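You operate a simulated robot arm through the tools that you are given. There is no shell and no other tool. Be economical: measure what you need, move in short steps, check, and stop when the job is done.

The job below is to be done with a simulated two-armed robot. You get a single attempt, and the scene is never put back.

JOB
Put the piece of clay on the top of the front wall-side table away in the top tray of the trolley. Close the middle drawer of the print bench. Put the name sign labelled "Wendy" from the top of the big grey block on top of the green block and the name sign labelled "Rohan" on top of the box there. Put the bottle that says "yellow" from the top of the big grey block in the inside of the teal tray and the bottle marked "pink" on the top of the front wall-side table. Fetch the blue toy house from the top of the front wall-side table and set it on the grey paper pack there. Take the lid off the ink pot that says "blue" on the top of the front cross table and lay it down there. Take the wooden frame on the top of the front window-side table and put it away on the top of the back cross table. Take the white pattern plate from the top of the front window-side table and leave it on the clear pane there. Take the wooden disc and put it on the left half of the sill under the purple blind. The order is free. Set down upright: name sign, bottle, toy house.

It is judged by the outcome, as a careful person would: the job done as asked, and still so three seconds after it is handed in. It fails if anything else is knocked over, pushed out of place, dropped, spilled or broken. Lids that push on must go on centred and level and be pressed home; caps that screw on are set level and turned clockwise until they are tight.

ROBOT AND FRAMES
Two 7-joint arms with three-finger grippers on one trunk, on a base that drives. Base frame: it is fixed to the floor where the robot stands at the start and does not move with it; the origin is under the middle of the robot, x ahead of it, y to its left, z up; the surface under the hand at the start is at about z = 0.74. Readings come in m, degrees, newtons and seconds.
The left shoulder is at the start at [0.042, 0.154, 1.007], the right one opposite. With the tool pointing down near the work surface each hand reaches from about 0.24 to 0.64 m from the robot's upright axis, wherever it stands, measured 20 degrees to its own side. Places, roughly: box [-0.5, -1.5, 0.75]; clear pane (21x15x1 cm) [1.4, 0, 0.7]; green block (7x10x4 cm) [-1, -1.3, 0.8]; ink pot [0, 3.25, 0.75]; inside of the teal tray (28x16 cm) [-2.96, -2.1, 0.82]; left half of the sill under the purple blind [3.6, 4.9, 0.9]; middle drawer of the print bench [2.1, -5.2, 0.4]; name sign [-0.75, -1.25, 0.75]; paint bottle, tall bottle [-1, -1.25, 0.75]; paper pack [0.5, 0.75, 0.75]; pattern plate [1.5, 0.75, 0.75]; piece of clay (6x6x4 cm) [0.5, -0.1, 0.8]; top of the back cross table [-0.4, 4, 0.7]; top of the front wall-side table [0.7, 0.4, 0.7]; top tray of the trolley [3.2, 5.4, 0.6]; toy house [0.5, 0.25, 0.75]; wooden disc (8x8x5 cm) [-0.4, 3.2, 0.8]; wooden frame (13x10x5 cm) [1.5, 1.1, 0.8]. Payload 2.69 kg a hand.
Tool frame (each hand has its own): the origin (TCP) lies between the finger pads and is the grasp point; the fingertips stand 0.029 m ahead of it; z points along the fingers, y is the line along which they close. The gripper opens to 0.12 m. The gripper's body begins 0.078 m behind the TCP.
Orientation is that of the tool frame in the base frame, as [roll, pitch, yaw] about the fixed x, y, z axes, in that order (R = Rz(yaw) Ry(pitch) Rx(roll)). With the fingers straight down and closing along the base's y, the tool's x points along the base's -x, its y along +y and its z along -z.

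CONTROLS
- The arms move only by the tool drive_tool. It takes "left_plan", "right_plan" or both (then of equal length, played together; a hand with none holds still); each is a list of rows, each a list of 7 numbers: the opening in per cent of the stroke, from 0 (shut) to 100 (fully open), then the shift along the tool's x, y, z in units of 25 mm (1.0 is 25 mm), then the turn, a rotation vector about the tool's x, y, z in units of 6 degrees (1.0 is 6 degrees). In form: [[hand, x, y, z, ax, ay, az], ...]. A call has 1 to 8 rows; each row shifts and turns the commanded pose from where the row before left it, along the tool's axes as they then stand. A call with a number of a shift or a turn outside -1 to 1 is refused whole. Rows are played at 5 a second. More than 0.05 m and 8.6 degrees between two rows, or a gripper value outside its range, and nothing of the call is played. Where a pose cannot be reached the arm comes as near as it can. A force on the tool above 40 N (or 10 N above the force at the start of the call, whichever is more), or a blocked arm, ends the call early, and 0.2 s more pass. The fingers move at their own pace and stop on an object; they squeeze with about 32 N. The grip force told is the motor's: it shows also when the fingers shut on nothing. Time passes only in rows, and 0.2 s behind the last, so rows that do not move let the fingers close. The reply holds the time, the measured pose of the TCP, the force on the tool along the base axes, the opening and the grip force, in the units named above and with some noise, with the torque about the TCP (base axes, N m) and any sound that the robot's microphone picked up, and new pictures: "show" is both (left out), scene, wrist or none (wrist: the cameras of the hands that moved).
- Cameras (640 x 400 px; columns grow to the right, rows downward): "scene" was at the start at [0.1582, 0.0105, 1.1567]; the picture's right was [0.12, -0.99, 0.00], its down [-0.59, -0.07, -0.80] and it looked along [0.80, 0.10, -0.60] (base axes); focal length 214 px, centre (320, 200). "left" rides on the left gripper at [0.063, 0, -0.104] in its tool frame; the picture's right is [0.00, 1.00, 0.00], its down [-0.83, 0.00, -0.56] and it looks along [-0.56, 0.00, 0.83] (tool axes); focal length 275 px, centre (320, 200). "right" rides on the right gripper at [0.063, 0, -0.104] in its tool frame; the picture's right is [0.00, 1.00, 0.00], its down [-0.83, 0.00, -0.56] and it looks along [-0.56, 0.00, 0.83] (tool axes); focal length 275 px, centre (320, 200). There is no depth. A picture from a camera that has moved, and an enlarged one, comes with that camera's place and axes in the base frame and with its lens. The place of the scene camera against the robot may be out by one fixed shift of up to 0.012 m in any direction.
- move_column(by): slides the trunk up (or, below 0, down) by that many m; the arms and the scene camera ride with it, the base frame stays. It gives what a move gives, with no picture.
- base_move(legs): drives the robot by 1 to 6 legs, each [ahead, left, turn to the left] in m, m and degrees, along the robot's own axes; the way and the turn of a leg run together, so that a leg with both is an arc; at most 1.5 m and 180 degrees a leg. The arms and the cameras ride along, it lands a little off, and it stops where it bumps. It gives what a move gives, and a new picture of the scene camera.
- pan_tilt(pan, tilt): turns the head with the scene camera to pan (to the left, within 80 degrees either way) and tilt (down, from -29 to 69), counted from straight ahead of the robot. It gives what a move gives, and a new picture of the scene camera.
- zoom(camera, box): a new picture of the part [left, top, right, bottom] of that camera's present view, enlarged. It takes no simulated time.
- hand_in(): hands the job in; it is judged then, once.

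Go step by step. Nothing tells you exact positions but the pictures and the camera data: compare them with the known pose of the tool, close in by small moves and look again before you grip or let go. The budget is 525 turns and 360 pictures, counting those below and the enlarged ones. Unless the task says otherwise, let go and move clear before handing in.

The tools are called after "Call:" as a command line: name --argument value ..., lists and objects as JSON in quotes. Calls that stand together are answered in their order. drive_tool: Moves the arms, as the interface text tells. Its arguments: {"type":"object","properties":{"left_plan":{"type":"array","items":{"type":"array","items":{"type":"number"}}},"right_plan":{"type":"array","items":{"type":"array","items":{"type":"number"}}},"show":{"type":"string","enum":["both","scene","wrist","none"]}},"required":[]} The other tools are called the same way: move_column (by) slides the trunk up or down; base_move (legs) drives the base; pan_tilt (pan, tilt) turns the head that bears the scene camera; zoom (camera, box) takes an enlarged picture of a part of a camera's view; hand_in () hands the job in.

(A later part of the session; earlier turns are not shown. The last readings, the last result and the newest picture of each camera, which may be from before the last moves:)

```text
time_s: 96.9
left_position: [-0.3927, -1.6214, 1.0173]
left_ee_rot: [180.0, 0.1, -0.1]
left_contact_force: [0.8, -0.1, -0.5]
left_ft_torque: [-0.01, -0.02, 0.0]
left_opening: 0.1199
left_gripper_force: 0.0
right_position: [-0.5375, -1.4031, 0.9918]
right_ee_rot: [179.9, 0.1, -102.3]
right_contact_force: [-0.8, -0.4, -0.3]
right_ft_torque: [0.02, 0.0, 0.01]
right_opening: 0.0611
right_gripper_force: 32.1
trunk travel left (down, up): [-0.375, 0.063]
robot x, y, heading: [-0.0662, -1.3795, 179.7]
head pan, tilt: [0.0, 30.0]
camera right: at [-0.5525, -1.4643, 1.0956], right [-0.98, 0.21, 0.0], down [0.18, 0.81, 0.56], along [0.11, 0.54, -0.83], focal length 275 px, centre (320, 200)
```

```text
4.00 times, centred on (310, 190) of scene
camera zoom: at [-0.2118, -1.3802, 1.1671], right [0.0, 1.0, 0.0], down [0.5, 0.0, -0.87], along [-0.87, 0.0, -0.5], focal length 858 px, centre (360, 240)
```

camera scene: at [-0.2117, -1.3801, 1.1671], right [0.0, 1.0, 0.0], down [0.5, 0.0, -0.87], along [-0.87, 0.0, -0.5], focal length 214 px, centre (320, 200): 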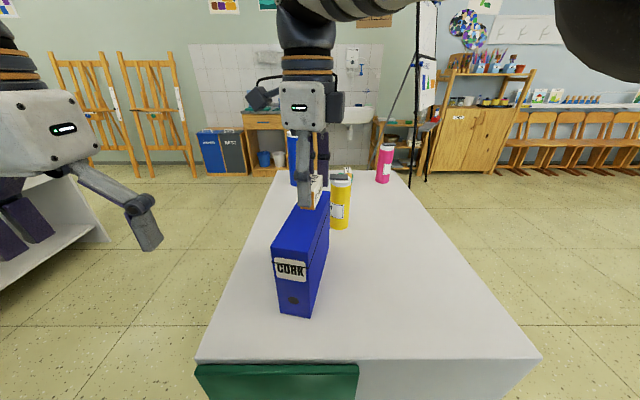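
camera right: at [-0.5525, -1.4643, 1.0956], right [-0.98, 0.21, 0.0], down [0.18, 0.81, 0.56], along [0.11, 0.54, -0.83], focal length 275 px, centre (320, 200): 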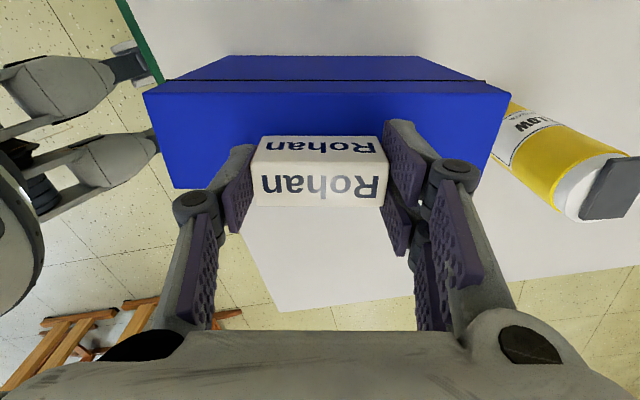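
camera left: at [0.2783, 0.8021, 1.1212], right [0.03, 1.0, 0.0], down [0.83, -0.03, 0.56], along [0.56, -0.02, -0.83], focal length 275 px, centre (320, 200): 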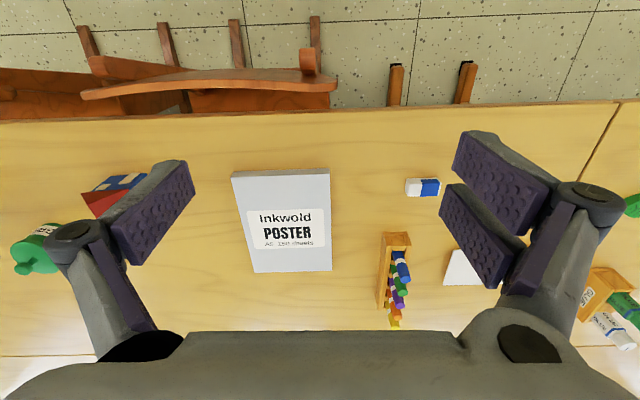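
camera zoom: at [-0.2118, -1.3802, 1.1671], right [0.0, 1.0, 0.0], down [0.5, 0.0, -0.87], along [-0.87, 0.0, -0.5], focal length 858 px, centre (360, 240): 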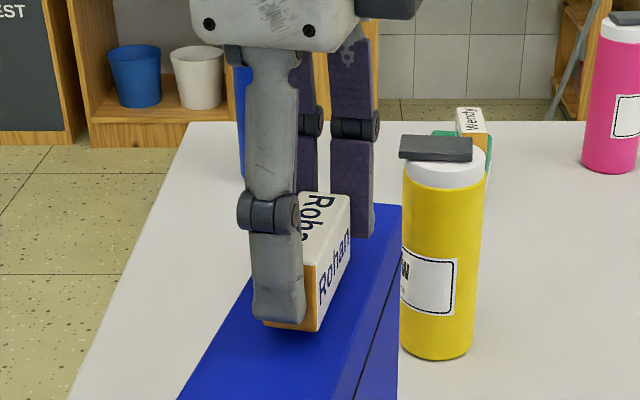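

Call:
drive_tool --right_plan '[[30, 0, 0, 0.15, 0, 0, 0], [30, 0, 0, 0, 0, 0, 0]]' --show "none"

Call:
drive_tool --right_plan '[[30, 0, 0, 0.12, 0, 0, 0], [30, 0, 0, 0, 0, 0, 0]]' --show "none"

Call:
drive_tool --right_plan '[[30, 0, 0, 0.12, 0, 0, 0], [30, 0, 0, 0, 0, 0, 0]]' --show "none"

```text
time_s: 97.5
left_position: [-0.3927, -1.6226, 1.0182]
left_ee_rot: [180.0, 0.0, -0.1]
left_contact_force: [-0.6, 0.7, 0.3]
left_ft_torque: [-0.01, -0.02, -0.02]
left_opening: 0.1202
left_gripper_force: 0.0
right_position: [-0.5389, -1.4036, 0.9876]
right_ee_rot: [179.9, 0.0, -102.3]
right_contact_force: [0.2, -0.6, -0.6]
right_ft_torque: [-0.03, 0.0, 0.0]
right_opening: 0.0606
right_gripper_force: 31.9
trunk travel left (down, up): [-0.375, 0.063]
robot x, y, heading: [-0.0675, -1.3803, 180.2]
head pan, tilt: [0.0, 30.0]
```

```text
time_s: 98.1
left_position: [-0.3905, -1.621, 1.0185]
left_ee_rot: [179.9, 0.1, -0.1]
left_contact_force: [0.3, 0.4, -0.9]
left_ft_torque: [0.0, 0.0, 0.0]
left_opening: 0.1198
left_gripper_force: 0.1
right_position: [-0.5375, -1.4034, 0.9884]
right_ee_rot: [179.5, -0.2, -102.4]
right_contact_force: [-4.1, -1.1, 23.0]
right_ft_torque: [0.07, -0.14, 0.0]
right_opening: 0.061
right_gripper_force: 32.3
trunk travel left (down, up): [-0.375, 0.063]
robot x, y, heading: [-0.0673, -1.3738, 180.0]
head pan, tilt: [0.0, 30.0]
```

```text
time_s: 98.7
left_position: [-0.3917, -1.6213, 1.0173]
left_ee_rot: [-180.0, 0.2, -0.2]
left_contact_force: [0.8, 1.2, 0.0]
left_ft_torque: [-0.03, -0.04, 0.01]
left_opening: 0.1199
left_gripper_force: 0.1
right_position: [-0.5379, -1.4035, 0.9831]
right_ee_rot: [179.7, -0.2, -102.3]
right_contact_force: [-7.1, 0.4, 30.3]
right_ft_torque: [0.01, 0.26, -0.02]
right_opening: 0.0609
right_gripper_force: 32.5
trunk travel left (down, up): [-0.375, 0.063]
robot x, y, heading: [-0.0641, -1.3804, 180.0]
head pan, tilt: [0.0, 30.0]
```

Contact. I'll ease off, release, and lift straight up.

Call:
drive_tool --right_plan '[[30, 0, 0, -0.12, 0, 0, 0], [65, 0, 0, 0, 0, 0, 0], [75, 0, 0, 0, 0, 0, 0], [75, 0, 0, -1, 0, 0, 0], [75, 0, 0, -1, 0, 0, 0], [75, 0, 0, -1, 0, 0, 0], [75, 0, 0, -0.8, 0, 0, 0]]' --show "both"

Call:
zoom --camera "scene" --box '[230, 140, 430, 320]'

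```text
time_s: 100.3
left_position: [-0.3926, -1.6217, 1.0181]
left_ee_rot: [-179.9, 0.1, -0.1]
left_contact_force: [0.2, -0.3, 0.1]
left_ft_torque: [0.02, -0.03, 0.0]
left_opening: 0.1203
left_gripper_force: 0.1
right_position: [-0.5304, -1.4014, 1.0658]
right_ee_rot: [-179.9, 0.1, -102.5]
right_contact_force: [-0.2, -0.5, 0.7]
right_ft_torque: [0.03, 0.01, 0.0]
right_opening: 0.0901
right_gripper_force: 0.0
right hand out of reach, approached as far as the arm can: row 7
trunk travel left (down, up): [-0.375, 0.063]
robot x, y, heading: [-0.0643, -1.3813, 179.8]
head pan, tilt: [0.0, 30.0]
camera scene: at [-0.2115, -1.3802, 1.1672], right [0.0, 1.0, 0.0], down [0.5, 0.0, -0.87], along [-0.87, 0.0, -0.5], focal length 214 px, centre (320, 200)
camera right: at [-0.5452, -1.463, 1.17], right [-0.98, 0.21, 0.0], down [0.17, 0.81, 0.56], along [0.12, 0.54, -0.83], focal length 275 px, centre (320, 200)
```

scene: 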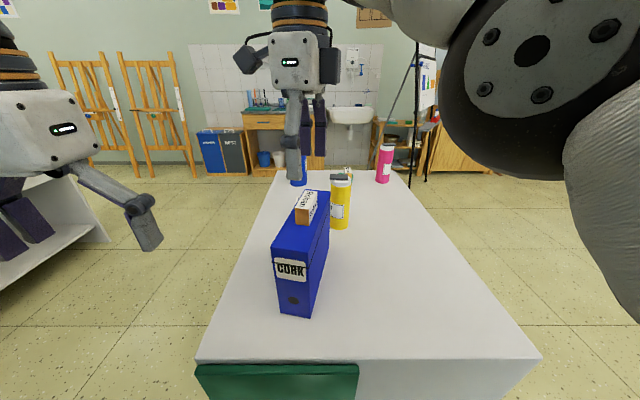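
right: 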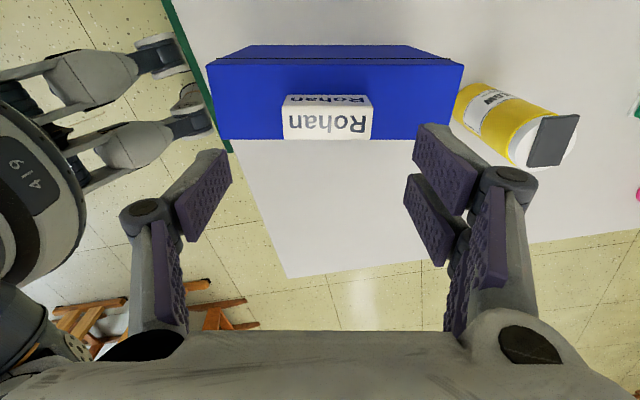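

```text
2.22 times, centred on (330, 230) of scene
camera zoom: at [-0.2115, -1.3802, 1.1672], right [0.0, 1.0, 0.0], down [0.5, 0.0, -0.87], along [-0.87, 0.0, -0.5], focal length 477 px, centre (298, 133)
```

zoom: 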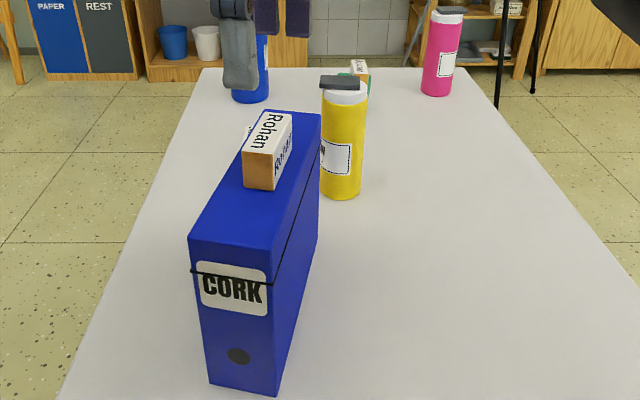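

Rohan is on the box. I'll retract the right hand, turn it back, and drive back to the front side for the bottles.

Call:
drive_tool --right_plan '[[100, -0.5, -1, 0, 0, 0, -1], [100, -0.5, -1, 0, 0, 0, -1], [100, -0.5, -1, 0, 0, 0, -1], [100, -0.5, -1, 0, 0, 0, -1], [100, -0.5, -1, 0, 0, 0, -1], [100, 0, -1, 0, 0, 0, -1], [100, 0, 0, 0, 0, 0, -1], [100, 0, 0, 0, 0, 0, -1]]' --show "none"

Call:
drive_tool --right_plan '[[100, 0, 0, 0, 0, 0, -1], [100, 0, 0, 0, 0, 0, -1], [100, 0, 0, 0, 0, 0, -1], [100, 0, 0, 0, 0, 0, -1], [100, 0, 0, 0, 0, 0, -1], [100, 0, 0, 0, 0, 0, -1], [100, 0, 0, 0, 0, 0, -1], [100, 0, 0, 0, 0, 0, -1]]' --show "none"

Call:
base_move --legs '[[-0.2, 0, 0], [0, 0, 90], [-0.85, 0, 0], [0, -0.98, 0]]'

```text
time_s: 102.1
left_position: [-0.3922, -1.6216, 1.0177]
left_ee_rot: [-179.9, 0.0, -0.2]
left_contact_force: [0.7, 0.2, 0.7]
left_ft_torque: [-0.02, 0.05, -0.01]
left_opening: 0.1201
left_gripper_force: 0.1
right_position: [-0.3815, -1.3339, 1.0659]
right_ee_rot: [179.9, 0.1, -54.3]
right_contact_force: [-0.3, -0.6, 0.1]
right_ft_torque: [0.0, 0.0, 0.0]
right_opening: 0.1203
right_gripper_force: 0.2
trunk travel left (down, up): [-0.375, 0.063]
robot x, y, heading: [-0.0637, -1.377, 179.8]
head pan, tilt: [0.0, 30.0]
```

```text
time_s: 103.9
left_position: [-0.3925, -1.6206, 1.0176]
left_ee_rot: [179.9, 0.0, -0.1]
left_contact_force: [-0.5, -0.7, 0.2]
left_ft_torque: [-0.02, 0.0, 0.0]
left_opening: 0.12
left_gripper_force: 0.1
right_position: [-0.3827, -1.3339, 1.0637]
right_ee_rot: [-180.0, 0.1, -6.3]
right_contact_force: [-0.1, 0.0, -0.5]
right_ft_torque: [0.01, 0.01, -0.02]
right_opening: 0.12
right_gripper_force: 0.1
trunk travel left (down, up): [-0.375, 0.063]
robot x, y, heading: [-0.0651, -1.3792, 180.0]
head pan, tilt: [0.0, 30.0]
```

```text
time_s: 121.0
left_position: [-0.6346, -0.885, 1.0173]
left_ee_rot: [179.9, 0.1, 92.4]
left_contact_force: [1.0, 0.2, 0.4]
left_ft_torque: [-0.01, 0.01, -0.04]
left_opening: 0.1198
left_gripper_force: 0.1
right_position: [-0.9216, -0.8868, 1.064]
right_ee_rot: [-179.9, 0.2, 86.1]
right_contact_force: [0.0, -0.5, -0.7]
right_ft_torque: [-0.02, -0.01, 0.03]
right_opening: 0.1201
right_gripper_force: 0.1
trunk travel left (down, up): [-0.375, 0.063]
robot x, y, heading: [-0.8884, -0.5693, -87.7]
head pan, tilt: [0.0, 30.0]
camera scene: at [-0.8752, -0.7228, 1.1671], right [-1.0, -0.04, 0.0], down [-0.02, 0.5, -0.87], along [0.04, -0.87, -0.5], focal length 214 px, centre (320, 200)
```

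scene: 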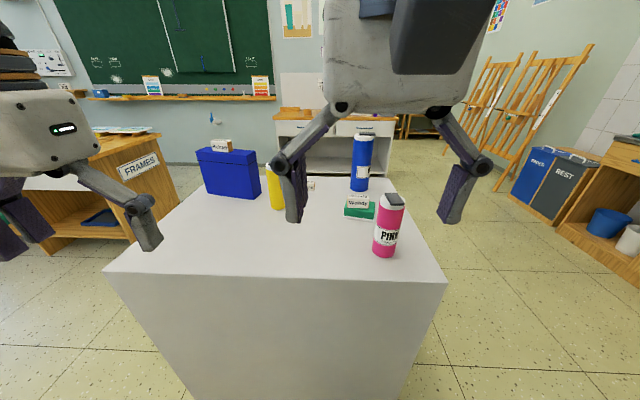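

I'll move ahead 0.19 and look at the pink bottle from the right wrist.

Call:
base_move --legs '[[0.19, 0, -2]]'

Call:
drive_tool --right_plan '[[100, 1, -1, 0, 0, 0, 0], [100, 0, -1, 0, 0, 0, 0], [100, 0, -1, 0, 0, 0, 0]]' --show "wrist"

```text
time_s: 122.5
left_position: [-0.6427, -1.0817, 1.0179]
left_ee_rot: [180.0, 0.0, 90.2]
left_contact_force: [-0.4, 0.1, -0.5]
left_ft_torque: [0.03, 0.02, 0.01]
left_opening: 0.1201
left_gripper_force: 0.0
right_position: [-0.9312, -1.0738, 1.0649]
right_ee_rot: [180.0, 0.1, 83.9]
right_contact_force: [-0.1, -0.8, 0.7]
right_ft_torque: [0.01, -0.01, 0.02]
right_opening: 0.12
right_gripper_force: 0.0
trunk travel left (down, up): [-0.375, 0.063]
robot x, y, heading: [-0.8827, -0.757, -89.6]
head pan, tilt: [0.0, 30.0]
camera scene: at [-0.8772, -0.9107, 1.167], right [-1.0, 0.0, 0.0], down [0.0, 0.5, -0.87], along [0.0, -0.87, -0.5], focal length 214 px, centre (320, 200)
```

scene: 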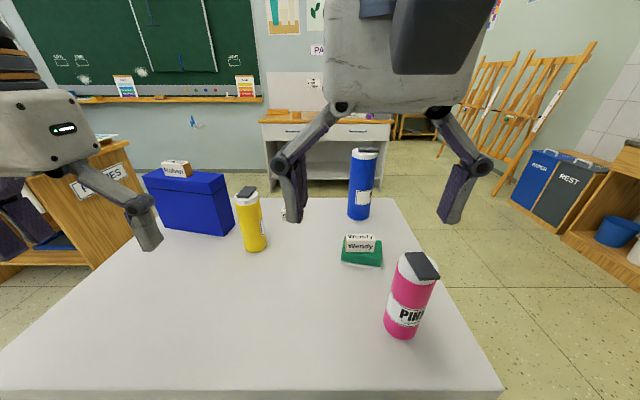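

```text
time_s: 123.3
left_position: [-0.6439, -1.0814, 1.0175]
left_ee_rot: [180.0, 0.0, 90.1]
left_contact_force: [0.1, 0.4, -0.1]
left_ft_torque: [0.03, 0.0, 0.01]
left_opening: 0.1196
left_gripper_force: 0.0
right_position: [-1.0016, -1.0401, 1.0666]
right_ee_rot: [180.0, 0.0, 83.8]
right_contact_force: [0.6, 0.9, 0.6]
right_ft_torque: [0.01, -0.05, 0.01]
right_opening: 0.1201
right_gripper_force: 0.2
trunk travel left (down, up): [-0.375, 0.063]
robot x, y, heading: [-0.8843, -0.7576, -90.1]
head pan, tilt: [0.0, 30.0]
camera right: at [-0.9972, -0.9754, 1.1701], right [0.99, -0.1, 0.0], down [-0.09, -0.83, 0.56], along [-0.06, -0.55, -0.83], focal length 275 px, centre (320, 200)
```

right: 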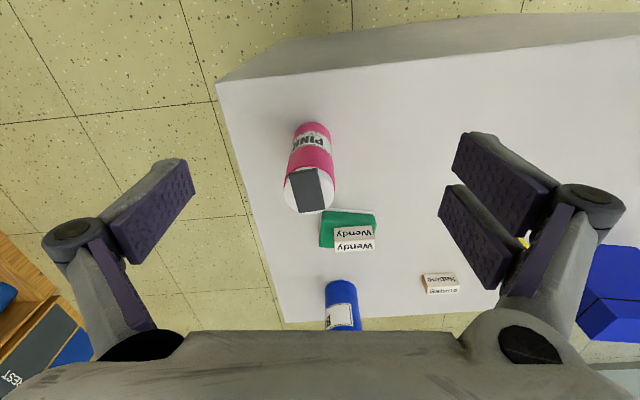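

The pink bottle is at about (-1.023,-1.113). I'll move over it and lower partway.

Call:
drive_tool --right_plan '[[100, -1, -0.44, 0, 0, 0, 0], [100, -1, 0, 0, 0, 0, 0], [100, -1, 0, 0, 0, 0, 0], [100, 0, 0, 1, 0, 0, 0], [100, 0, 0, 1, 0, 0, 0], [100, 0, 0, 1, 0, 0, 0]]' --show "both"

```text
time_s: 124.7
left_position: [-0.642, -1.0815, 1.0169]
left_ee_rot: [180.0, 0.0, 90.1]
left_contact_force: [0.8, 0.6, -0.5]
left_ft_torque: [-0.03, 0.01, 0.0]
left_opening: 0.1199
left_gripper_force: 0.1
right_position: [-1.0253, -1.1137, 0.9899]
right_ee_rot: [179.9, 0.2, 83.8]
right_contact_force: [-1.0, -0.9, 1.5]
right_ft_torque: [0.02, 0.0, 0.01]
right_opening: 0.1201
right_gripper_force: 0.1
trunk travel left (down, up): [-0.375, 0.063]
robot x, y, heading: [-0.8854, -0.7552, -89.9]
head pan, tilt: [0.0, 30.0]
camera scene: at [-0.8772, -0.9101, 1.1671], right [-1.0, 0.0, 0.0], down [0.0, 0.5, -0.87], along [0.0, -0.87, -0.5], focal length 214 px, centre (320, 200)
camera right: at [-1.0201, -1.049, 1.0927], right [0.99, -0.1, 0.0], down [-0.09, -0.83, 0.56], along [-0.06, -0.56, -0.83], focal length 275 px, centre (320, 200)
```

scene: 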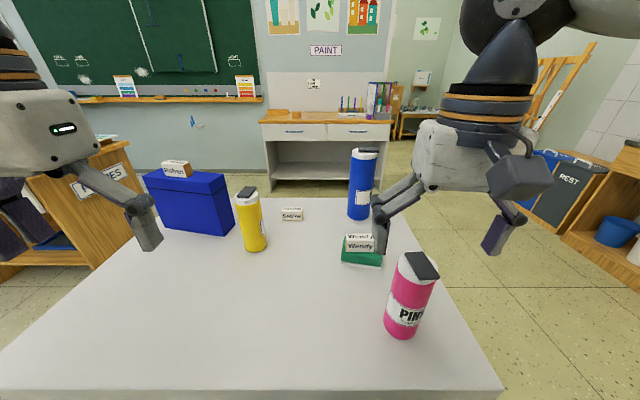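
right: 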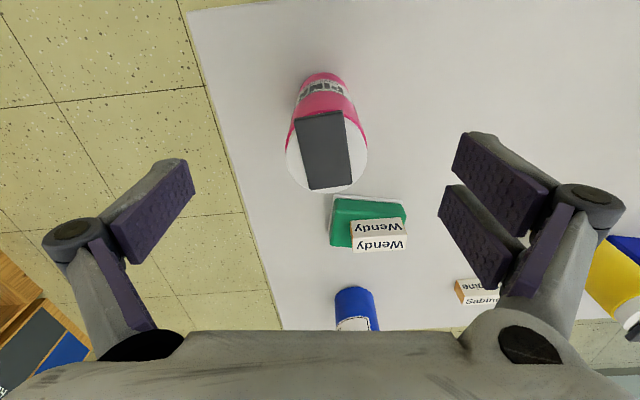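

Refined: the bottle is about 1.7 cm further ahead and its top is at z≈0.906. I'll adjust, descend and grip.

Call:
drive_tool --right_plan '[[100, -0.66, 0.1, 0, 0, 0, 0], [100, 0, 0, 1, 0, 0, 0], [100, 0, 0, 1, 0, 0, 0]]' --show "wrist"

```text
time_s: 125.5
left_position: [-0.6434, -1.0807, 1.017]
left_ee_rot: [180.0, -0.1, 90.0]
left_contact_force: [0.6, 0.4, 0.0]
left_ft_torque: [-0.01, -0.01, 0.03]
left_opening: 0.1197
left_gripper_force: 0.2
right_position: [-1.021, -1.1303, 0.9402]
right_ee_rot: [-180.0, 0.1, 83.7]
right_contact_force: [0.3, -0.6, -0.1]
right_ft_torque: [0.0, -0.03, 0.01]
right_opening: 0.1197
right_gripper_force: 0.1
trunk travel left (down, up): [-0.375, 0.063]
robot x, y, heading: [-0.8867, -0.7579, -89.8]
head pan, tilt: [0.0, 30.0]
camera right: at [-1.0169, -1.0662, 1.044], right [0.99, -0.1, 0.0], down [-0.09, -0.83, 0.56], along [-0.06, -0.55, -0.83], focal length 275 px, centre (320, 200)
```

right: 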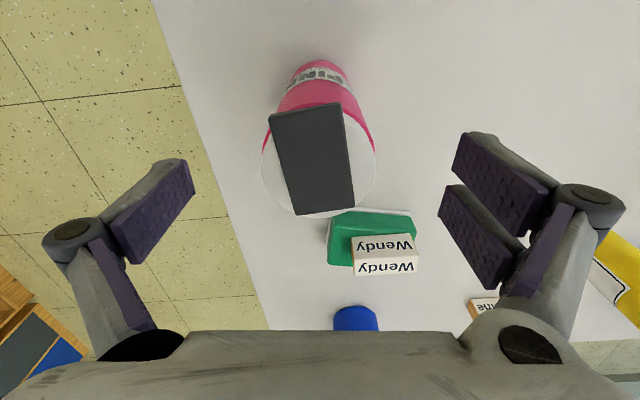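

Centred. Descend and grip.

Call:
drive_tool --right_plan '[[100, 0, 0, 1, 0, 0, 0], [100, 0, 0, 1, 0, 0, 0], [100, 0, 0, 1, 0, 0, 0], [20, 0, 0, 0, 0, 0, 0], [20, 0, 0, 0, 0, 0, 0], [20, 0, 0, 0, 0, 0, 0]]' --show "wrist"

```text
time_s: 126.9
left_position: [-0.6432, -1.0813, 1.0184]
left_ee_rot: [-179.9, 0.1, 90.2]
left_contact_force: [-0.3, -1.2, 0.0]
left_ft_torque: [0.01, -0.01, 0.0]
left_opening: 0.12
left_gripper_force: 0.0
right_position: [-1.0225, -1.1337, 0.8657]
right_ee_rot: [179.9, 0.2, 83.8]
right_contact_force: [-3.5, -1.3, 10.2]
right_ft_torque: [-0.07, 0.01, -0.05]
right_opening: 0.0526
right_gripper_force: 31.9
trunk travel left (down, up): [-0.375, 0.063]
robot x, y, heading: [-0.8841, -0.7565, -90.0]
head pan, tilt: [0.0, 30.0]
camera right: at [-1.0175, -1.0686, 0.9695], right [0.99, -0.1, 0.0], down [-0.09, -0.82, 0.56], along [-0.06, -0.56, -0.83], focal length 275 px, centre (320, 200)
```

right: 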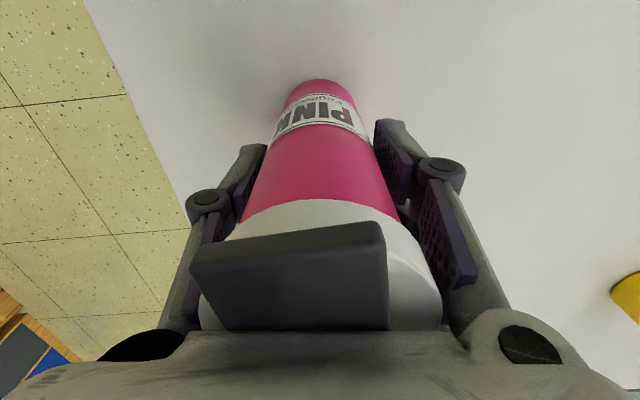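

Pink is gripped. I'll lift it clear, then aim the left hand at the yellow bottle.

Call:
drive_tool --right_plan '[[20, 0, 0, -1, 0, 0, 0], [20, 0, 0, -1, 0, 0, 0], [20, 0, 0, -1, 0, 0, 0], [20, 0, 0, -1, 0, 0, 0], [20, 0, 0, -1, 0, 0, 0], [20, 0, 0, -1, 0, 0, 0], [20, 0.5, 0, -0.6, 0, 0, 0]]' --show "none"

Call:
drive_tool --left_plan '[[100, -1, -1, 0, 0, 0, 0], [100, -1, -1, 0, 0, 0, 0], [100, -1, -1, 0, 0, 0, 0], [100, -1, 0, 0, 0, 0, 0]]' --show "both"

```text
time_s: 128.5
left_position: [-0.6429, -1.0816, 1.0167]
left_ee_rot: [179.9, -0.1, 90.1]
left_contact_force: [-0.2, -0.3, 0.5]
left_ft_torque: [-0.01, -0.01, -0.01]
left_opening: 0.12
left_gripper_force: 0.2
right_position: [-1.022, -1.1191, 1.0307]
right_ee_rot: [-179.9, 0.1, 83.8]
right_contact_force: [0.2, 0.7, -3.1]
right_ft_torque: [-0.03, -0.02, 0.0]
right_opening: 0.0525
right_gripper_force: 31.7
trunk travel left (down, up): [-0.375, 0.063]
robot x, y, heading: [-0.8872, -0.7552, -89.7]
head pan, tilt: [0.0, 30.0]
```

```text
time_s: 129.5
left_position: [-0.7188, -1.1825, 1.0174]
left_ee_rot: [-179.9, -0.1, 90.1]
left_contact_force: [0.0, 0.3, 0.1]
left_ft_torque: [0.02, 0.0, 0.01]
left_opening: 0.1198
left_gripper_force: 0.0
right_position: [-1.0207, -1.1189, 1.0295]
right_ee_rot: [-180.0, 0.2, 83.9]
right_contact_force: [0.2, -0.3, -3.3]
right_ft_torque: [-0.06, 0.01, 0.03]
right_opening: 0.0522
right_gripper_force: 31.9
trunk travel left (down, up): [-0.375, 0.063]
robot x, y, heading: [-0.8842, -0.7541, -89.9]
head pan, tilt: [0.0, 30.0]
camera scene: at [-0.8771, -0.9104, 1.167], right [-1.0, 0.0, 0.0], down [0.0, 0.5, -0.87], along [0.0, -0.87, -0.5], focal length 214 px, centre (320, 200)
camera left: at [-0.7191, -1.1191, 1.1221], right [1.0, 0.0, 0.0], down [0.0, -0.83, 0.56], along [0.0, -0.56, -0.83], focal length 275 px, centre (320, 200)
```

scene: 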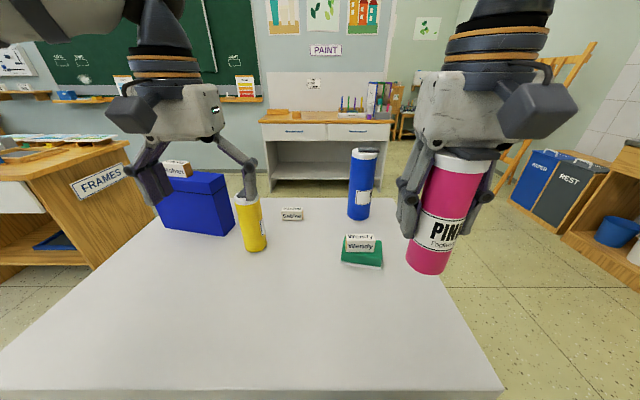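
left: 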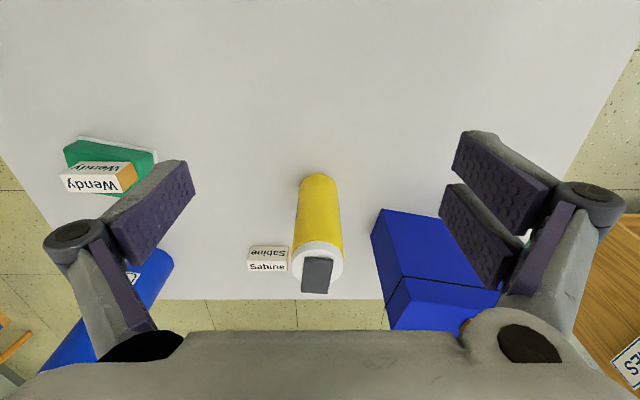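

The yellow bottle is at about (-0.722,-1.322) with its top at about 0.935. I'll move over it.

Call:
drive_tool --left_plan '[[95, -1, -0.1, 0, 0, 0, 0], [95, -1, 0, 0, 0, 0, 0], [95, -1, 0, 0, 0, 0, 0], [95, -1, 0, 0, 0, 0, 0], [95, -1, 0, 0, 0, 0, 0], [95, -0.6, 0, 0, 0, 0, 0], [95, 0, 0, 0.8, 0, 0, 0]]' --show "wrist"

```text
time_s: 131.1
left_position: [-0.7214, -1.3096, 0.9922]
left_ee_rot: [179.9, 0.1, 90.0]
left_contact_force: [0.0, -0.9, 0.5]
left_ft_torque: [0.02, 0.0, -0.02]
left_opening: 0.114
left_gripper_force: 0.0
left hand out of reach, approached as far as the arm can: row 6
right_position: [-1.0205, -1.1191, 1.029]
right_ee_rot: [179.9, 0.1, 83.9]
right_contact_force: [0.3, 0.1, -3.4]
right_ft_torque: [0.01, 0.02, 0.0]
right_opening: 0.0525
right_gripper_force: 32.5
trunk travel left (down, up): [-0.375, 0.063]
robot x, y, heading: [-0.8851, -0.754, -90.0]
head pan, tilt: [0.0, 30.0]
camera left: at [-0.7217, -1.2462, 1.0967], right [1.0, 0.0, 0.0], down [0.0, -0.83, 0.56], along [0.0, -0.56, -0.83], focal length 275 px, centre (320, 200)
```

left: 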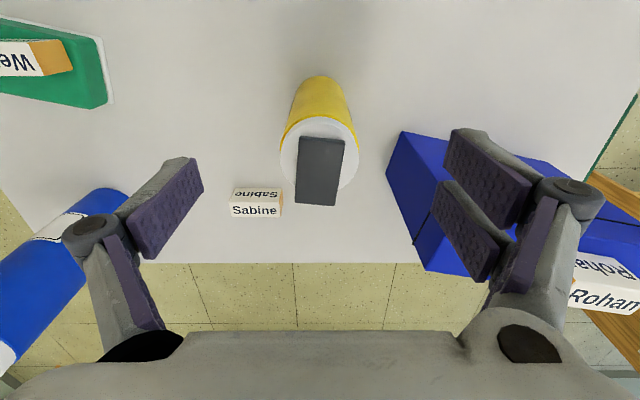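

The arm is at its reach limit, with the bottle about 1.5 cm further on. I'll nudge the base ahead 2.5 cm and recheck.

Call:
base_move --legs '[[0.025, 0, 0]]'

Call:
drive_tool --left_plan '[[95, 0, 0, 0, 0, 0, 0]]' --show "wrist"

```text
time_s: 131.9
left_position: [-0.7218, -1.336, 0.9936]
left_ee_rot: [-179.9, 0.1, 90.2]
left_contact_force: [-0.3, -0.8, -1.2]
left_ft_torque: [0.05, -0.03, -0.02]
left_opening: 0.1143
left_gripper_force: 0.1
right_position: [-1.0206, -1.143, 1.0295]
right_ee_rot: [180.0, 0.1, 83.9]
right_contact_force: [0.6, -0.6, -4.0]
right_ft_torque: [0.01, 0.02, -0.01]
right_opening: 0.0523
right_gripper_force: 32.2
trunk travel left (down, up): [-0.375, 0.063]
robot x, y, heading: [-0.8817, -0.781, -89.7]
head pan, tilt: [0.0, 30.0]
camera scene: at [-0.8771, -0.9352, 1.1669], right [-1.0, 0.0, 0.0], down [0.0, 0.5, -0.87], along [0.0, -0.87, -0.5], focal length 214 px, centre (320, 200)
```

scene: 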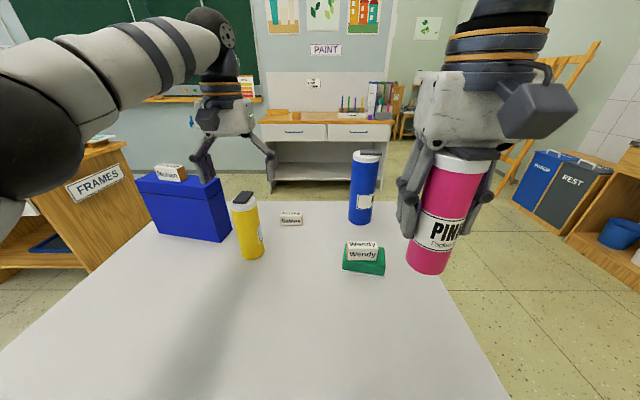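

```text
time_s: 132.3
left_position: [-0.7217, -1.3334, 0.9932]
left_ee_rot: [180.0, 0.0, 90.1]
left_contact_force: [0.6, 0.5, 0.1]
left_ft_torque: [0.04, -0.03, -0.01]
left_opening: 0.1141
left_gripper_force: 0.1
right_position: [-1.0212, -1.1431, 1.0287]
right_ee_rot: [-180.0, 0.2, 83.9]
right_contact_force: [0.0, -0.4, -4.1]
right_ft_torque: [-0.03, -0.02, -0.04]
right_opening: 0.0527
right_gripper_force: 32.0
trunk travel left (down, up): [-0.375, 0.063]
robot x, y, heading: [-0.8846, -0.7751, -90.1]
head pan, tilt: [0.0, 30.0]
camera left: at [-0.7215, -1.2702, 1.097], right [1.0, 0.0, 0.0], down [0.0, -0.83, 0.56], along [0.0, -0.56, -0.83], focal length 275 px, centre (320, 200)
```

left: 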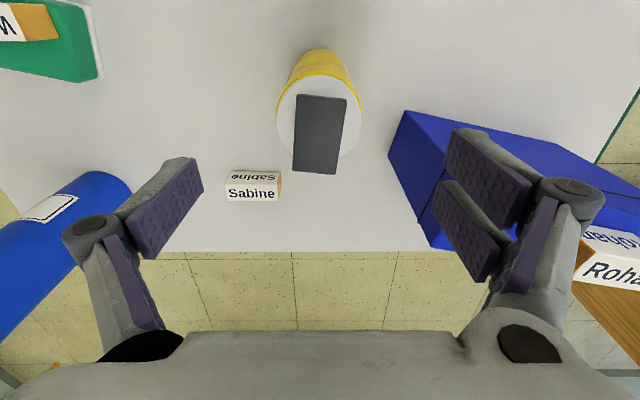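

Call:
drive_tool --left_plan '[[95, 0.4, 0, 0, 0, 0, 0], [95, 0, -0.05, 1, 0, 0, 0], [95, 0, 0, 0.8, 0, 0, 0]]' --show "wrist"

```text
time_s: 133.1
left_position: [-0.722, -1.3244, 0.9493]
left_ee_rot: [-179.9, 0.0, 90.2]
left_contact_force: [-0.3, 0.1, 0.6]
left_ft_torque: [0.01, 0.02, 0.01]
left_opening: 0.1138
left_gripper_force: 0.0
right_position: [-1.0205, -1.1431, 1.0287]
right_ee_rot: [180.0, 0.1, 83.8]
right_contact_force: [0.2, -1.0, -4.8]
right_ft_torque: [-0.07, 0.0, -0.01]
right_opening: 0.0523
right_gripper_force: 31.7
trunk travel left (down, up): [-0.375, 0.063]
robot x, y, heading: [-0.8819, -0.7799, -89.9]
head pan, tilt: [0.0, 30.0]
camera left: at [-0.7218, -1.2593, 1.0519], right [1.0, 0.0, 0.0], down [0.0, -0.83, 0.56], along [0.0, -0.56, -0.83], focal length 275 px, centre (320, 200)
```

left: 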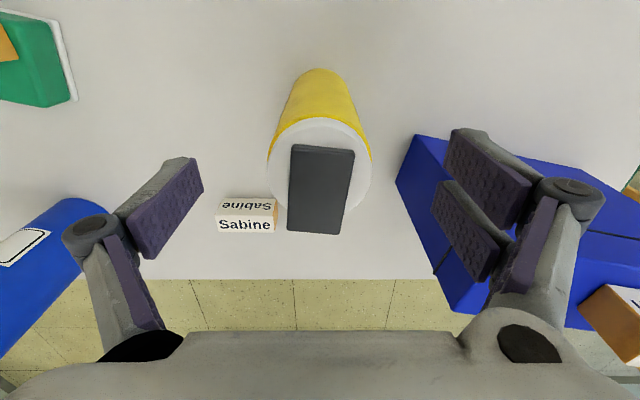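

Call:
drive_tool --left_plan '[[95, 0, 0, 1, 0, 0, 0], [95, 0, 0, 1, 0, 0, 0], [95, 0, 0, 1, 0, 0, 0], [20, 0, 0, 0, 0, 0, 0], [20, 0, 0, 0, 0, 0, 0], [20, 0, 0, 0, 0, 0, 0]]' --show "wrist"

```text
time_s: 134.5
left_position: [-0.7229, -1.3231, 0.8731]
left_ee_rot: [-180.0, 0.1, 90.2]
left_contact_force: [1.8, -1.2, 4.8]
left_ft_torque: [-0.07, -0.07, 0.07]
left_opening: 0.0526
left_gripper_force: 32.0
right_position: [-1.0216, -1.1426, 1.0299]
right_ee_rot: [180.0, 0.1, 83.9]
right_contact_force: [0.5, -0.3, -4.1]
right_ft_torque: [-0.04, 0.0, 0.01]
right_opening: 0.0524
right_gripper_force: 32.3
trunk travel left (down, up): [-0.375, 0.063]
robot x, y, heading: [-0.8866, -0.7778, -90.1]
head pan, tilt: [0.0, 30.0]
camera left: at [-0.7232, -1.2606, 0.9775], right [1.0, 0.0, 0.0], down [0.0, -0.83, 0.56], along [0.0, -0.56, -0.83], focal length 275 px, centre (320, 200)
```

left: 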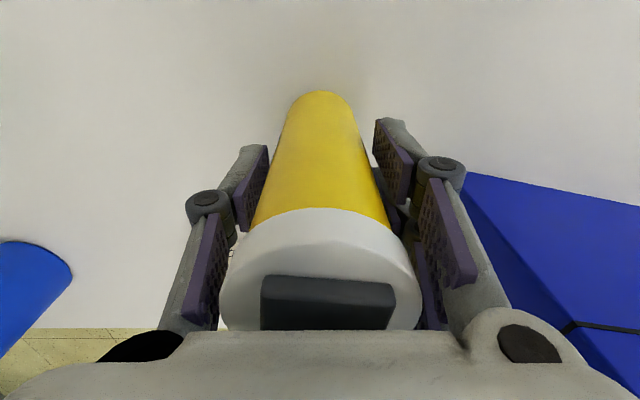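

Yellow is gripped. I'll lift and retract.

Call:
drive_tool --left_plan '[[20, 0, 0, -1, 0, 0, 0], [20, 0, 0, -1, 0, 0, 0], [20, 0, 0, -1, 0, 0, 0], [20, 0, 0, -1, 0, 0, 0], [20, 1, 0.5, -0.5, 0, 0, 0], [20, 1, 0.5, -0.5, 0, 0, 0], [20, 1, 0.5, -0.5, 0, 0, 0], [20, 1, 0.5, 0, 0, 0, 0]]' --show "none"

Call:
drive_tool --left_plan '[[20, 1, 0.5, 0, 0, 0, 0], [20, 1, 0.5, 0, 0, 0, 0], [20, 1, 0, 0, 0, 0, 0]]' --show "none"

Call:
base_move --legs '[[-0.2, 0, 0], [0, 0, -60]]'

Call:
pan_tilt --pan 0 --tilt 15

```text
time_s: 136.3
left_position: [-0.6723, -1.2229, 1.0142]
left_ee_rot: [-179.9, 0.0, 90.1]
left_contact_force: [-0.5, -0.6, -3.8]
left_ft_torque: [-0.02, 0.0, -0.02]
left_opening: 0.0526
left_gripper_force: 31.8
right_position: [-1.0218, -1.1426, 1.0293]
right_ee_rot: [-179.9, 0.1, 84.0]
right_contact_force: [-0.7, 0.6, -4.3]
right_ft_torque: [-0.04, -0.01, -0.02]
right_opening: 0.0527
right_gripper_force: 31.7
trunk travel left (down, up): [-0.375, 0.063]
robot x, y, heading: [-0.8855, -0.777, -90.0]
head pan, tilt: [0.0, 30.0]
```

```text
time_s: 137.1
left_position: [-0.6477, -1.1467, 1.0128]
left_ee_rot: [180.0, 0.0, 90.0]
left_contact_force: [-0.1, 1.1, -4.2]
left_ft_torque: [-0.05, -0.02, 0.01]
left_opening: 0.0525
left_gripper_force: 31.2
right_position: [-1.0195, -1.1423, 1.0305]
right_ee_rot: [180.0, 0.2, 83.9]
right_contact_force: [-0.7, 0.2, -3.8]
right_ft_torque: [-0.05, 0.01, 0.01]
right_opening: 0.0524
right_gripper_force: 32.5
trunk travel left (down, up): [-0.375, 0.063]
robot x, y, heading: [-0.8815, -0.7781, -89.9]
head pan, tilt: [0.0, 30.0]
```

```text
time_s: 141.5
left_position: [-1.1071, -0.9561, 1.0133]
left_ee_rot: [-180.0, -0.1, 27.0]
left_contact_force: [-0.6, -0.4, -4.0]
left_ft_torque: [-0.01, 0.01, 0.01]
left_opening: 0.0527
left_gripper_force: 31.9
right_position: [-1.2711, -0.6213, 1.0297]
right_ee_rot: [180.0, 0.1, 20.6]
right_contact_force: [-0.2, 0.3, -3.8]
right_ft_torque: [-0.02, 0.05, -0.01]
right_opening: 0.0525
right_gripper_force: 31.5
trunk travel left (down, up): [-0.375, 0.063]
robot x, y, heading: [-0.8835, -0.5764, -153.2]
head pan, tilt: [0.0, 30.0]
camera scene: at [-1.0153, -0.649, 1.167], right [-0.45, 0.89, 0.0], down [0.45, 0.23, -0.87], along [-0.77, -0.39, -0.5], focal length 214 px, centre (320, 200)
```

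scene: 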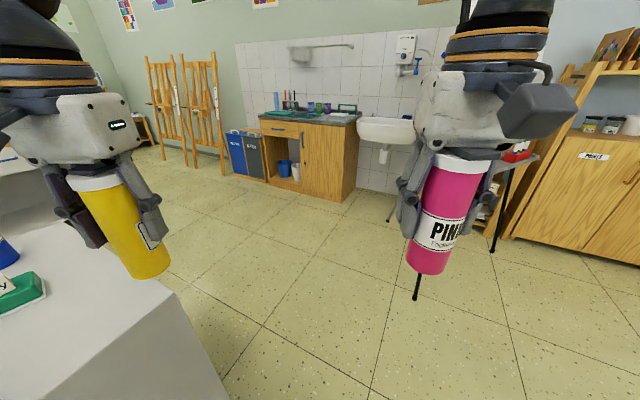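

```text
time_s: 142.3
left_position: [-1.1063, -0.9566, 1.0119]
left_ee_rot: [179.9, 0.0, 26.9]
left_contact_force: [0.4, 0.6, -4.1]
left_ft_torque: [0.0, -0.07, 0.0]
left_opening: 0.0529
left_gripper_force: 31.8
right_position: [-1.2718, -0.622, 1.0286]
right_ee_rot: [-180.0, 0.1, 20.6]
right_contact_force: [-0.6, 0.1, -4.5]
right_ft_torque: [-0.01, -0.02, 0.0]
right_opening: 0.0525
right_gripper_force: 32.0
trunk travel left (down, up): [-0.375, 0.063]
robot x, y, heading: [-0.8873, -0.576, -153.3]
head pan, tilt: [0.0, 15.0]
camera scene: at [-1.0179, -0.6504, 1.1912], right [-0.45, 0.89, 0.0], down [0.23, 0.12, -0.97], along [-0.86, -0.44, -0.26], focal length 214 px, centre (320, 200)
```

scene: 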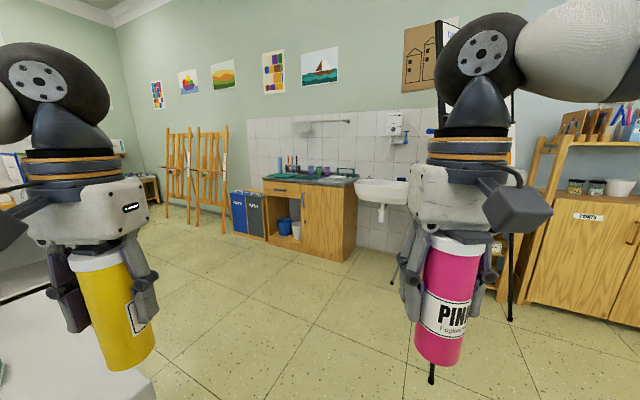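

Call:
zoom --camera "scene" --box '[230, 130, 430, 270]'

Call:
zoom --camera "scene" --box '[380, 160, 600, 400]'

```text
2.86 times, centred on (330, 200) of scene
camera zoom: at [-1.0179, -0.6504, 1.1912], right [-0.45, 0.89, 0.0], down [0.23, 0.12, -0.97], along [-0.86, -0.44, -0.26], focal length 613 px, centre (291, 200)
```

zoom: 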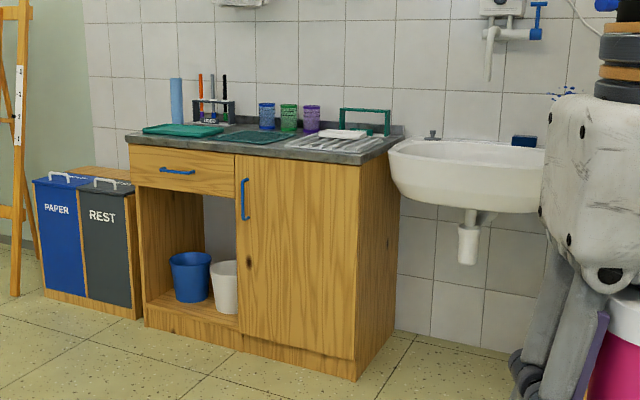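

```text
1.67 times, centred on (490, 280) of scene
camera zoom: at [-1.0179, -0.6504, 1.1912], right [-0.45, 0.89, 0.0], down [0.23, 0.12, -0.97], along [-0.86, -0.44, -0.26], focal length 358 px, centre (37, 67)
```

zoom: 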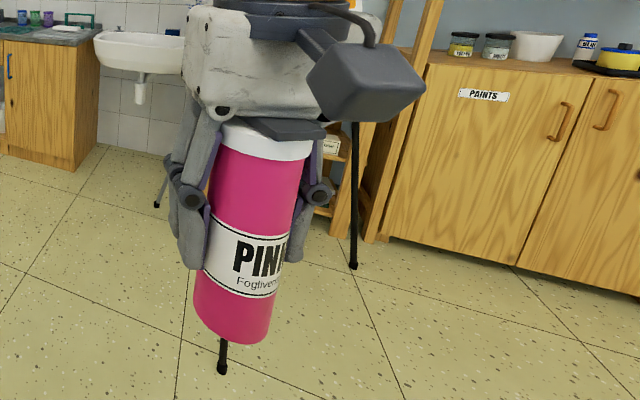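

The teal tray is on the left part of the sink counter, whose front is at x≈-2.83. I'll route between the block corner and the flip-chart legs.

Call:
base_move --legs '[[0, 0, -12], [0.85, 0, 0], [0, 0, -15], [0, 1.2, 0]]'

```text
time_s: 157.7
left_position: [-2.1207, -2.2359, 1.0126]
left_ee_rot: [180.0, 0.0, -1.8]
left_contact_force: [-0.4, -0.9, -4.1]
left_ft_torque: [0.02, -0.01, 0.04]
left_opening: 0.0526
left_gripper_force: 32.2
right_position: [-2.1038, -1.8641, 1.0304]
right_ee_rot: [179.9, 0.1, -8.1]
right_contact_force: [0.5, 0.6, -3.5]
right_ft_torque: [0.04, 0.05, -0.01]
right_opening: 0.0525
right_gripper_force: 32.0
trunk travel left (down, up): [-0.375, 0.063]
robot x, y, heading: [-1.7477, -2.0113, 178.3]
head pan, tilt: [0.0, 15.0]
camera scene: at [-1.8948, -2.0074, 1.1912], right [0.03, 1.0, 0.0], down [0.26, -0.01, -0.97], along [-0.97, 0.03, -0.26], focal length 214 px, centre (320, 200)
```

scene: 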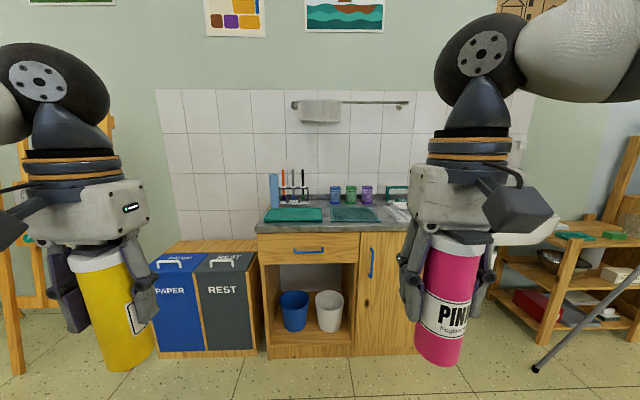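

Call:
base_move --legs '[[0.57, -0.05, 2]]'

Call:
pan_tilt --pan 0 --tilt 35

```text
time_s: 160.9
left_position: [-2.6773, -2.1895, 1.0129]
left_ee_rot: [180.0, 0.1, -0.1]
left_contact_force: [-0.3, 0.3, -3.9]
left_ft_torque: [-0.01, -0.01, 0.02]
left_opening: 0.0527
left_gripper_force: 32.2
right_position: [-2.6714, -1.8176, 1.0295]
right_ee_rot: [180.0, 0.1, -6.4]
right_contact_force: [-1.0, 0.7, -3.3]
right_ft_torque: [0.04, 0.04, 0.04]
right_opening: 0.0525
right_gripper_force: 32.3
trunk travel left (down, up): [-0.375, 0.063]
robot x, y, heading: [-2.3076, -1.9557, 180.1]
head pan, tilt: [0.0, 15.0]
camera scene: at [-2.4586, -1.9541, 1.1912], right [0.0, 1.0, 0.0], down [0.26, 0.0, -0.97], along [-0.97, 0.0, -0.26], focal length 214 px, centre (320, 200)
```

scene: 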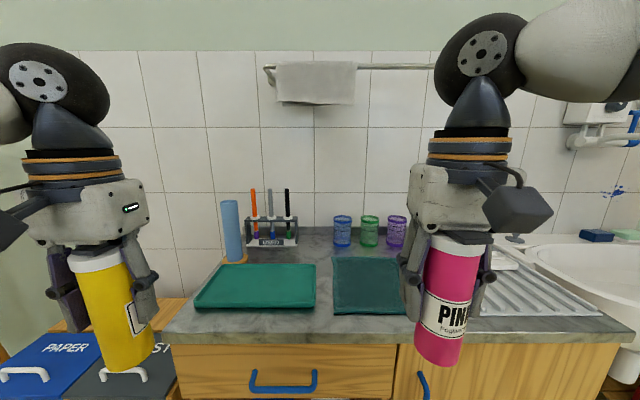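

```text
time_s: 161.8
left_position: [-2.6768, -2.1887, 1.0136]
left_ee_rot: [180.0, -0.1, -0.1]
left_contact_force: [-0.2, 0.2, -3.5]
left_ft_torque: [0.02, -0.02, 0.01]
left_opening: 0.0525
left_gripper_force: 32.4
right_position: [-2.6724, -1.8169, 1.0295]
right_ee_rot: [-180.0, 0.1, -6.3]
right_contact_force: [-0.4, -0.5, -3.5]
right_ft_torque: [0.02, 0.03, -0.02]
right_opening: 0.0527
right_gripper_force: 32.0
trunk travel left (down, up): [-0.375, 0.063]
robot x, y, heading: [-2.3074, -1.9502, 179.9]
head pan, tilt: [0.0, 35.0]
camera scene: at [-2.4529, -1.9541, 1.1593], right [0.0, 1.0, 0.0], down [0.57, 0.0, -0.82], along [-0.82, 0.0, -0.57], focal length 214 px, centre (320, 200)
```

scene: 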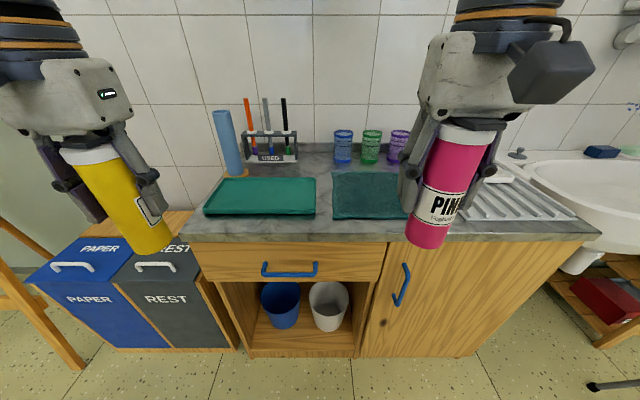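

The tray's centre is about (-2.95,-2.107). I'll move the base 0.12 closer, then reach the left hand over the tray.

Call:
base_move --legs '[[0.13, 0, 0]]'

Call:
drive_tool --left_plan '[[20, -1, 0.5, 0, 0, 0, 0], [20, -1, 0.5, 0, 0, 0, 0], [20, -1, 0.5, 0, 0, 0, 0], [20, -1, 0.5, 0, 0, 0, 0], [20, -1, 0.5, 0, 0, 0, 0]]' --show "both"

```text
time_s: 163.1
left_position: [-2.8101, -2.189, 1.0119]
left_ee_rot: [-180.0, 0.1, -0.1]
left_contact_force: [-0.3, -0.1, -4.8]
left_ft_torque: [0.03, -0.03, 0.0]
left_opening: 0.0525
left_gripper_force: 32.3
right_position: [-2.8059, -1.8171, 1.0284]
right_ee_rot: [179.9, 0.1, -6.4]
right_contact_force: [-0.9, -0.5, -4.3]
right_ft_torque: [0.0, 0.01, -0.01]
right_opening: 0.0526
right_gripper_force: 32.0
trunk travel left (down, up): [-0.375, 0.063]
robot x, y, heading: [-2.4416, -1.9558, 180.1]
head pan, tilt: [0.0, 35.0]
camera scene: at [-2.5854, -1.9538, 1.1591], right [0.0, 1.0, 0.0], down [0.57, 0.0, -0.82], along [-0.82, 0.0, -0.57], focal length 214 px, centre (320, 200)
```

scene: 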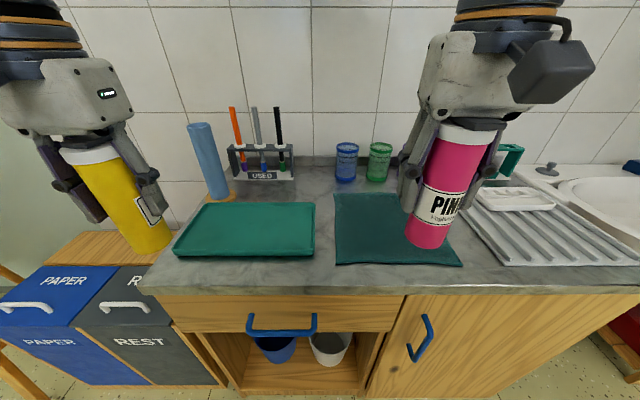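

```text
time_s: 164.2
left_position: [-2.9348, -2.2525, 1.0128]
left_ee_rot: [-180.0, 0.0, -0.1]
left_contact_force: [-0.7, -0.9, -3.4]
left_ft_torque: [-0.02, 0.02, -0.02]
left_opening: 0.0524
left_gripper_force: 31.5
right_position: [-2.8042, -1.8169, 1.0294]
right_ee_rot: [180.0, 0.1, -6.3]
right_contact_force: [-0.7, 0.1, -4.0]
right_ft_torque: [0.0, 0.03, -0.01]
right_opening: 0.0522
right_gripper_force: 32.1
trunk travel left (down, up): [-0.375, 0.063]
robot x, y, heading: [-2.4376, -1.9531, 179.9]
head pan, tilt: [0.0, 35.0]
camera scene: at [-2.5851, -1.9538, 1.1591], right [0.0, 1.0, 0.0], down [0.57, 0.0, -0.82], along [-0.82, 0.0, -0.57], focal length 214 px, centre (320, 200)
camera left: at [-2.8723, -2.2515, 1.1167], right [-0.01, -1.0, 0.0], down [-0.83, 0.0, 0.56], along [-0.56, 0.0, -0.83], focal length 275 px, centre (320, 200)
```

scene: 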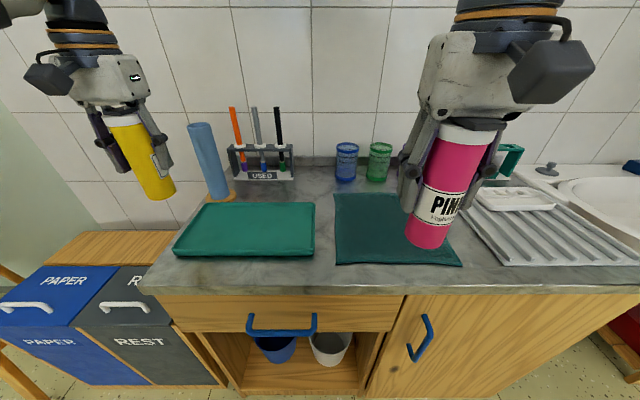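
left: 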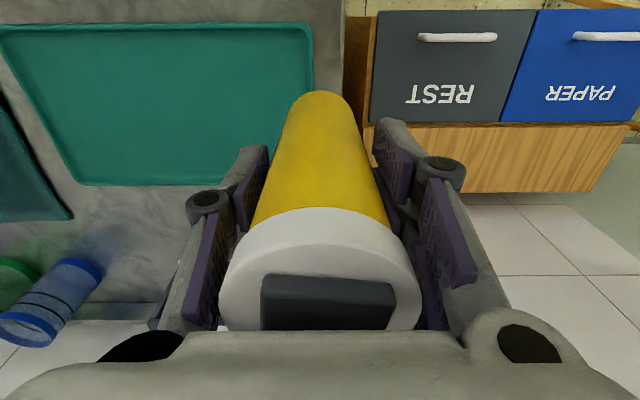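

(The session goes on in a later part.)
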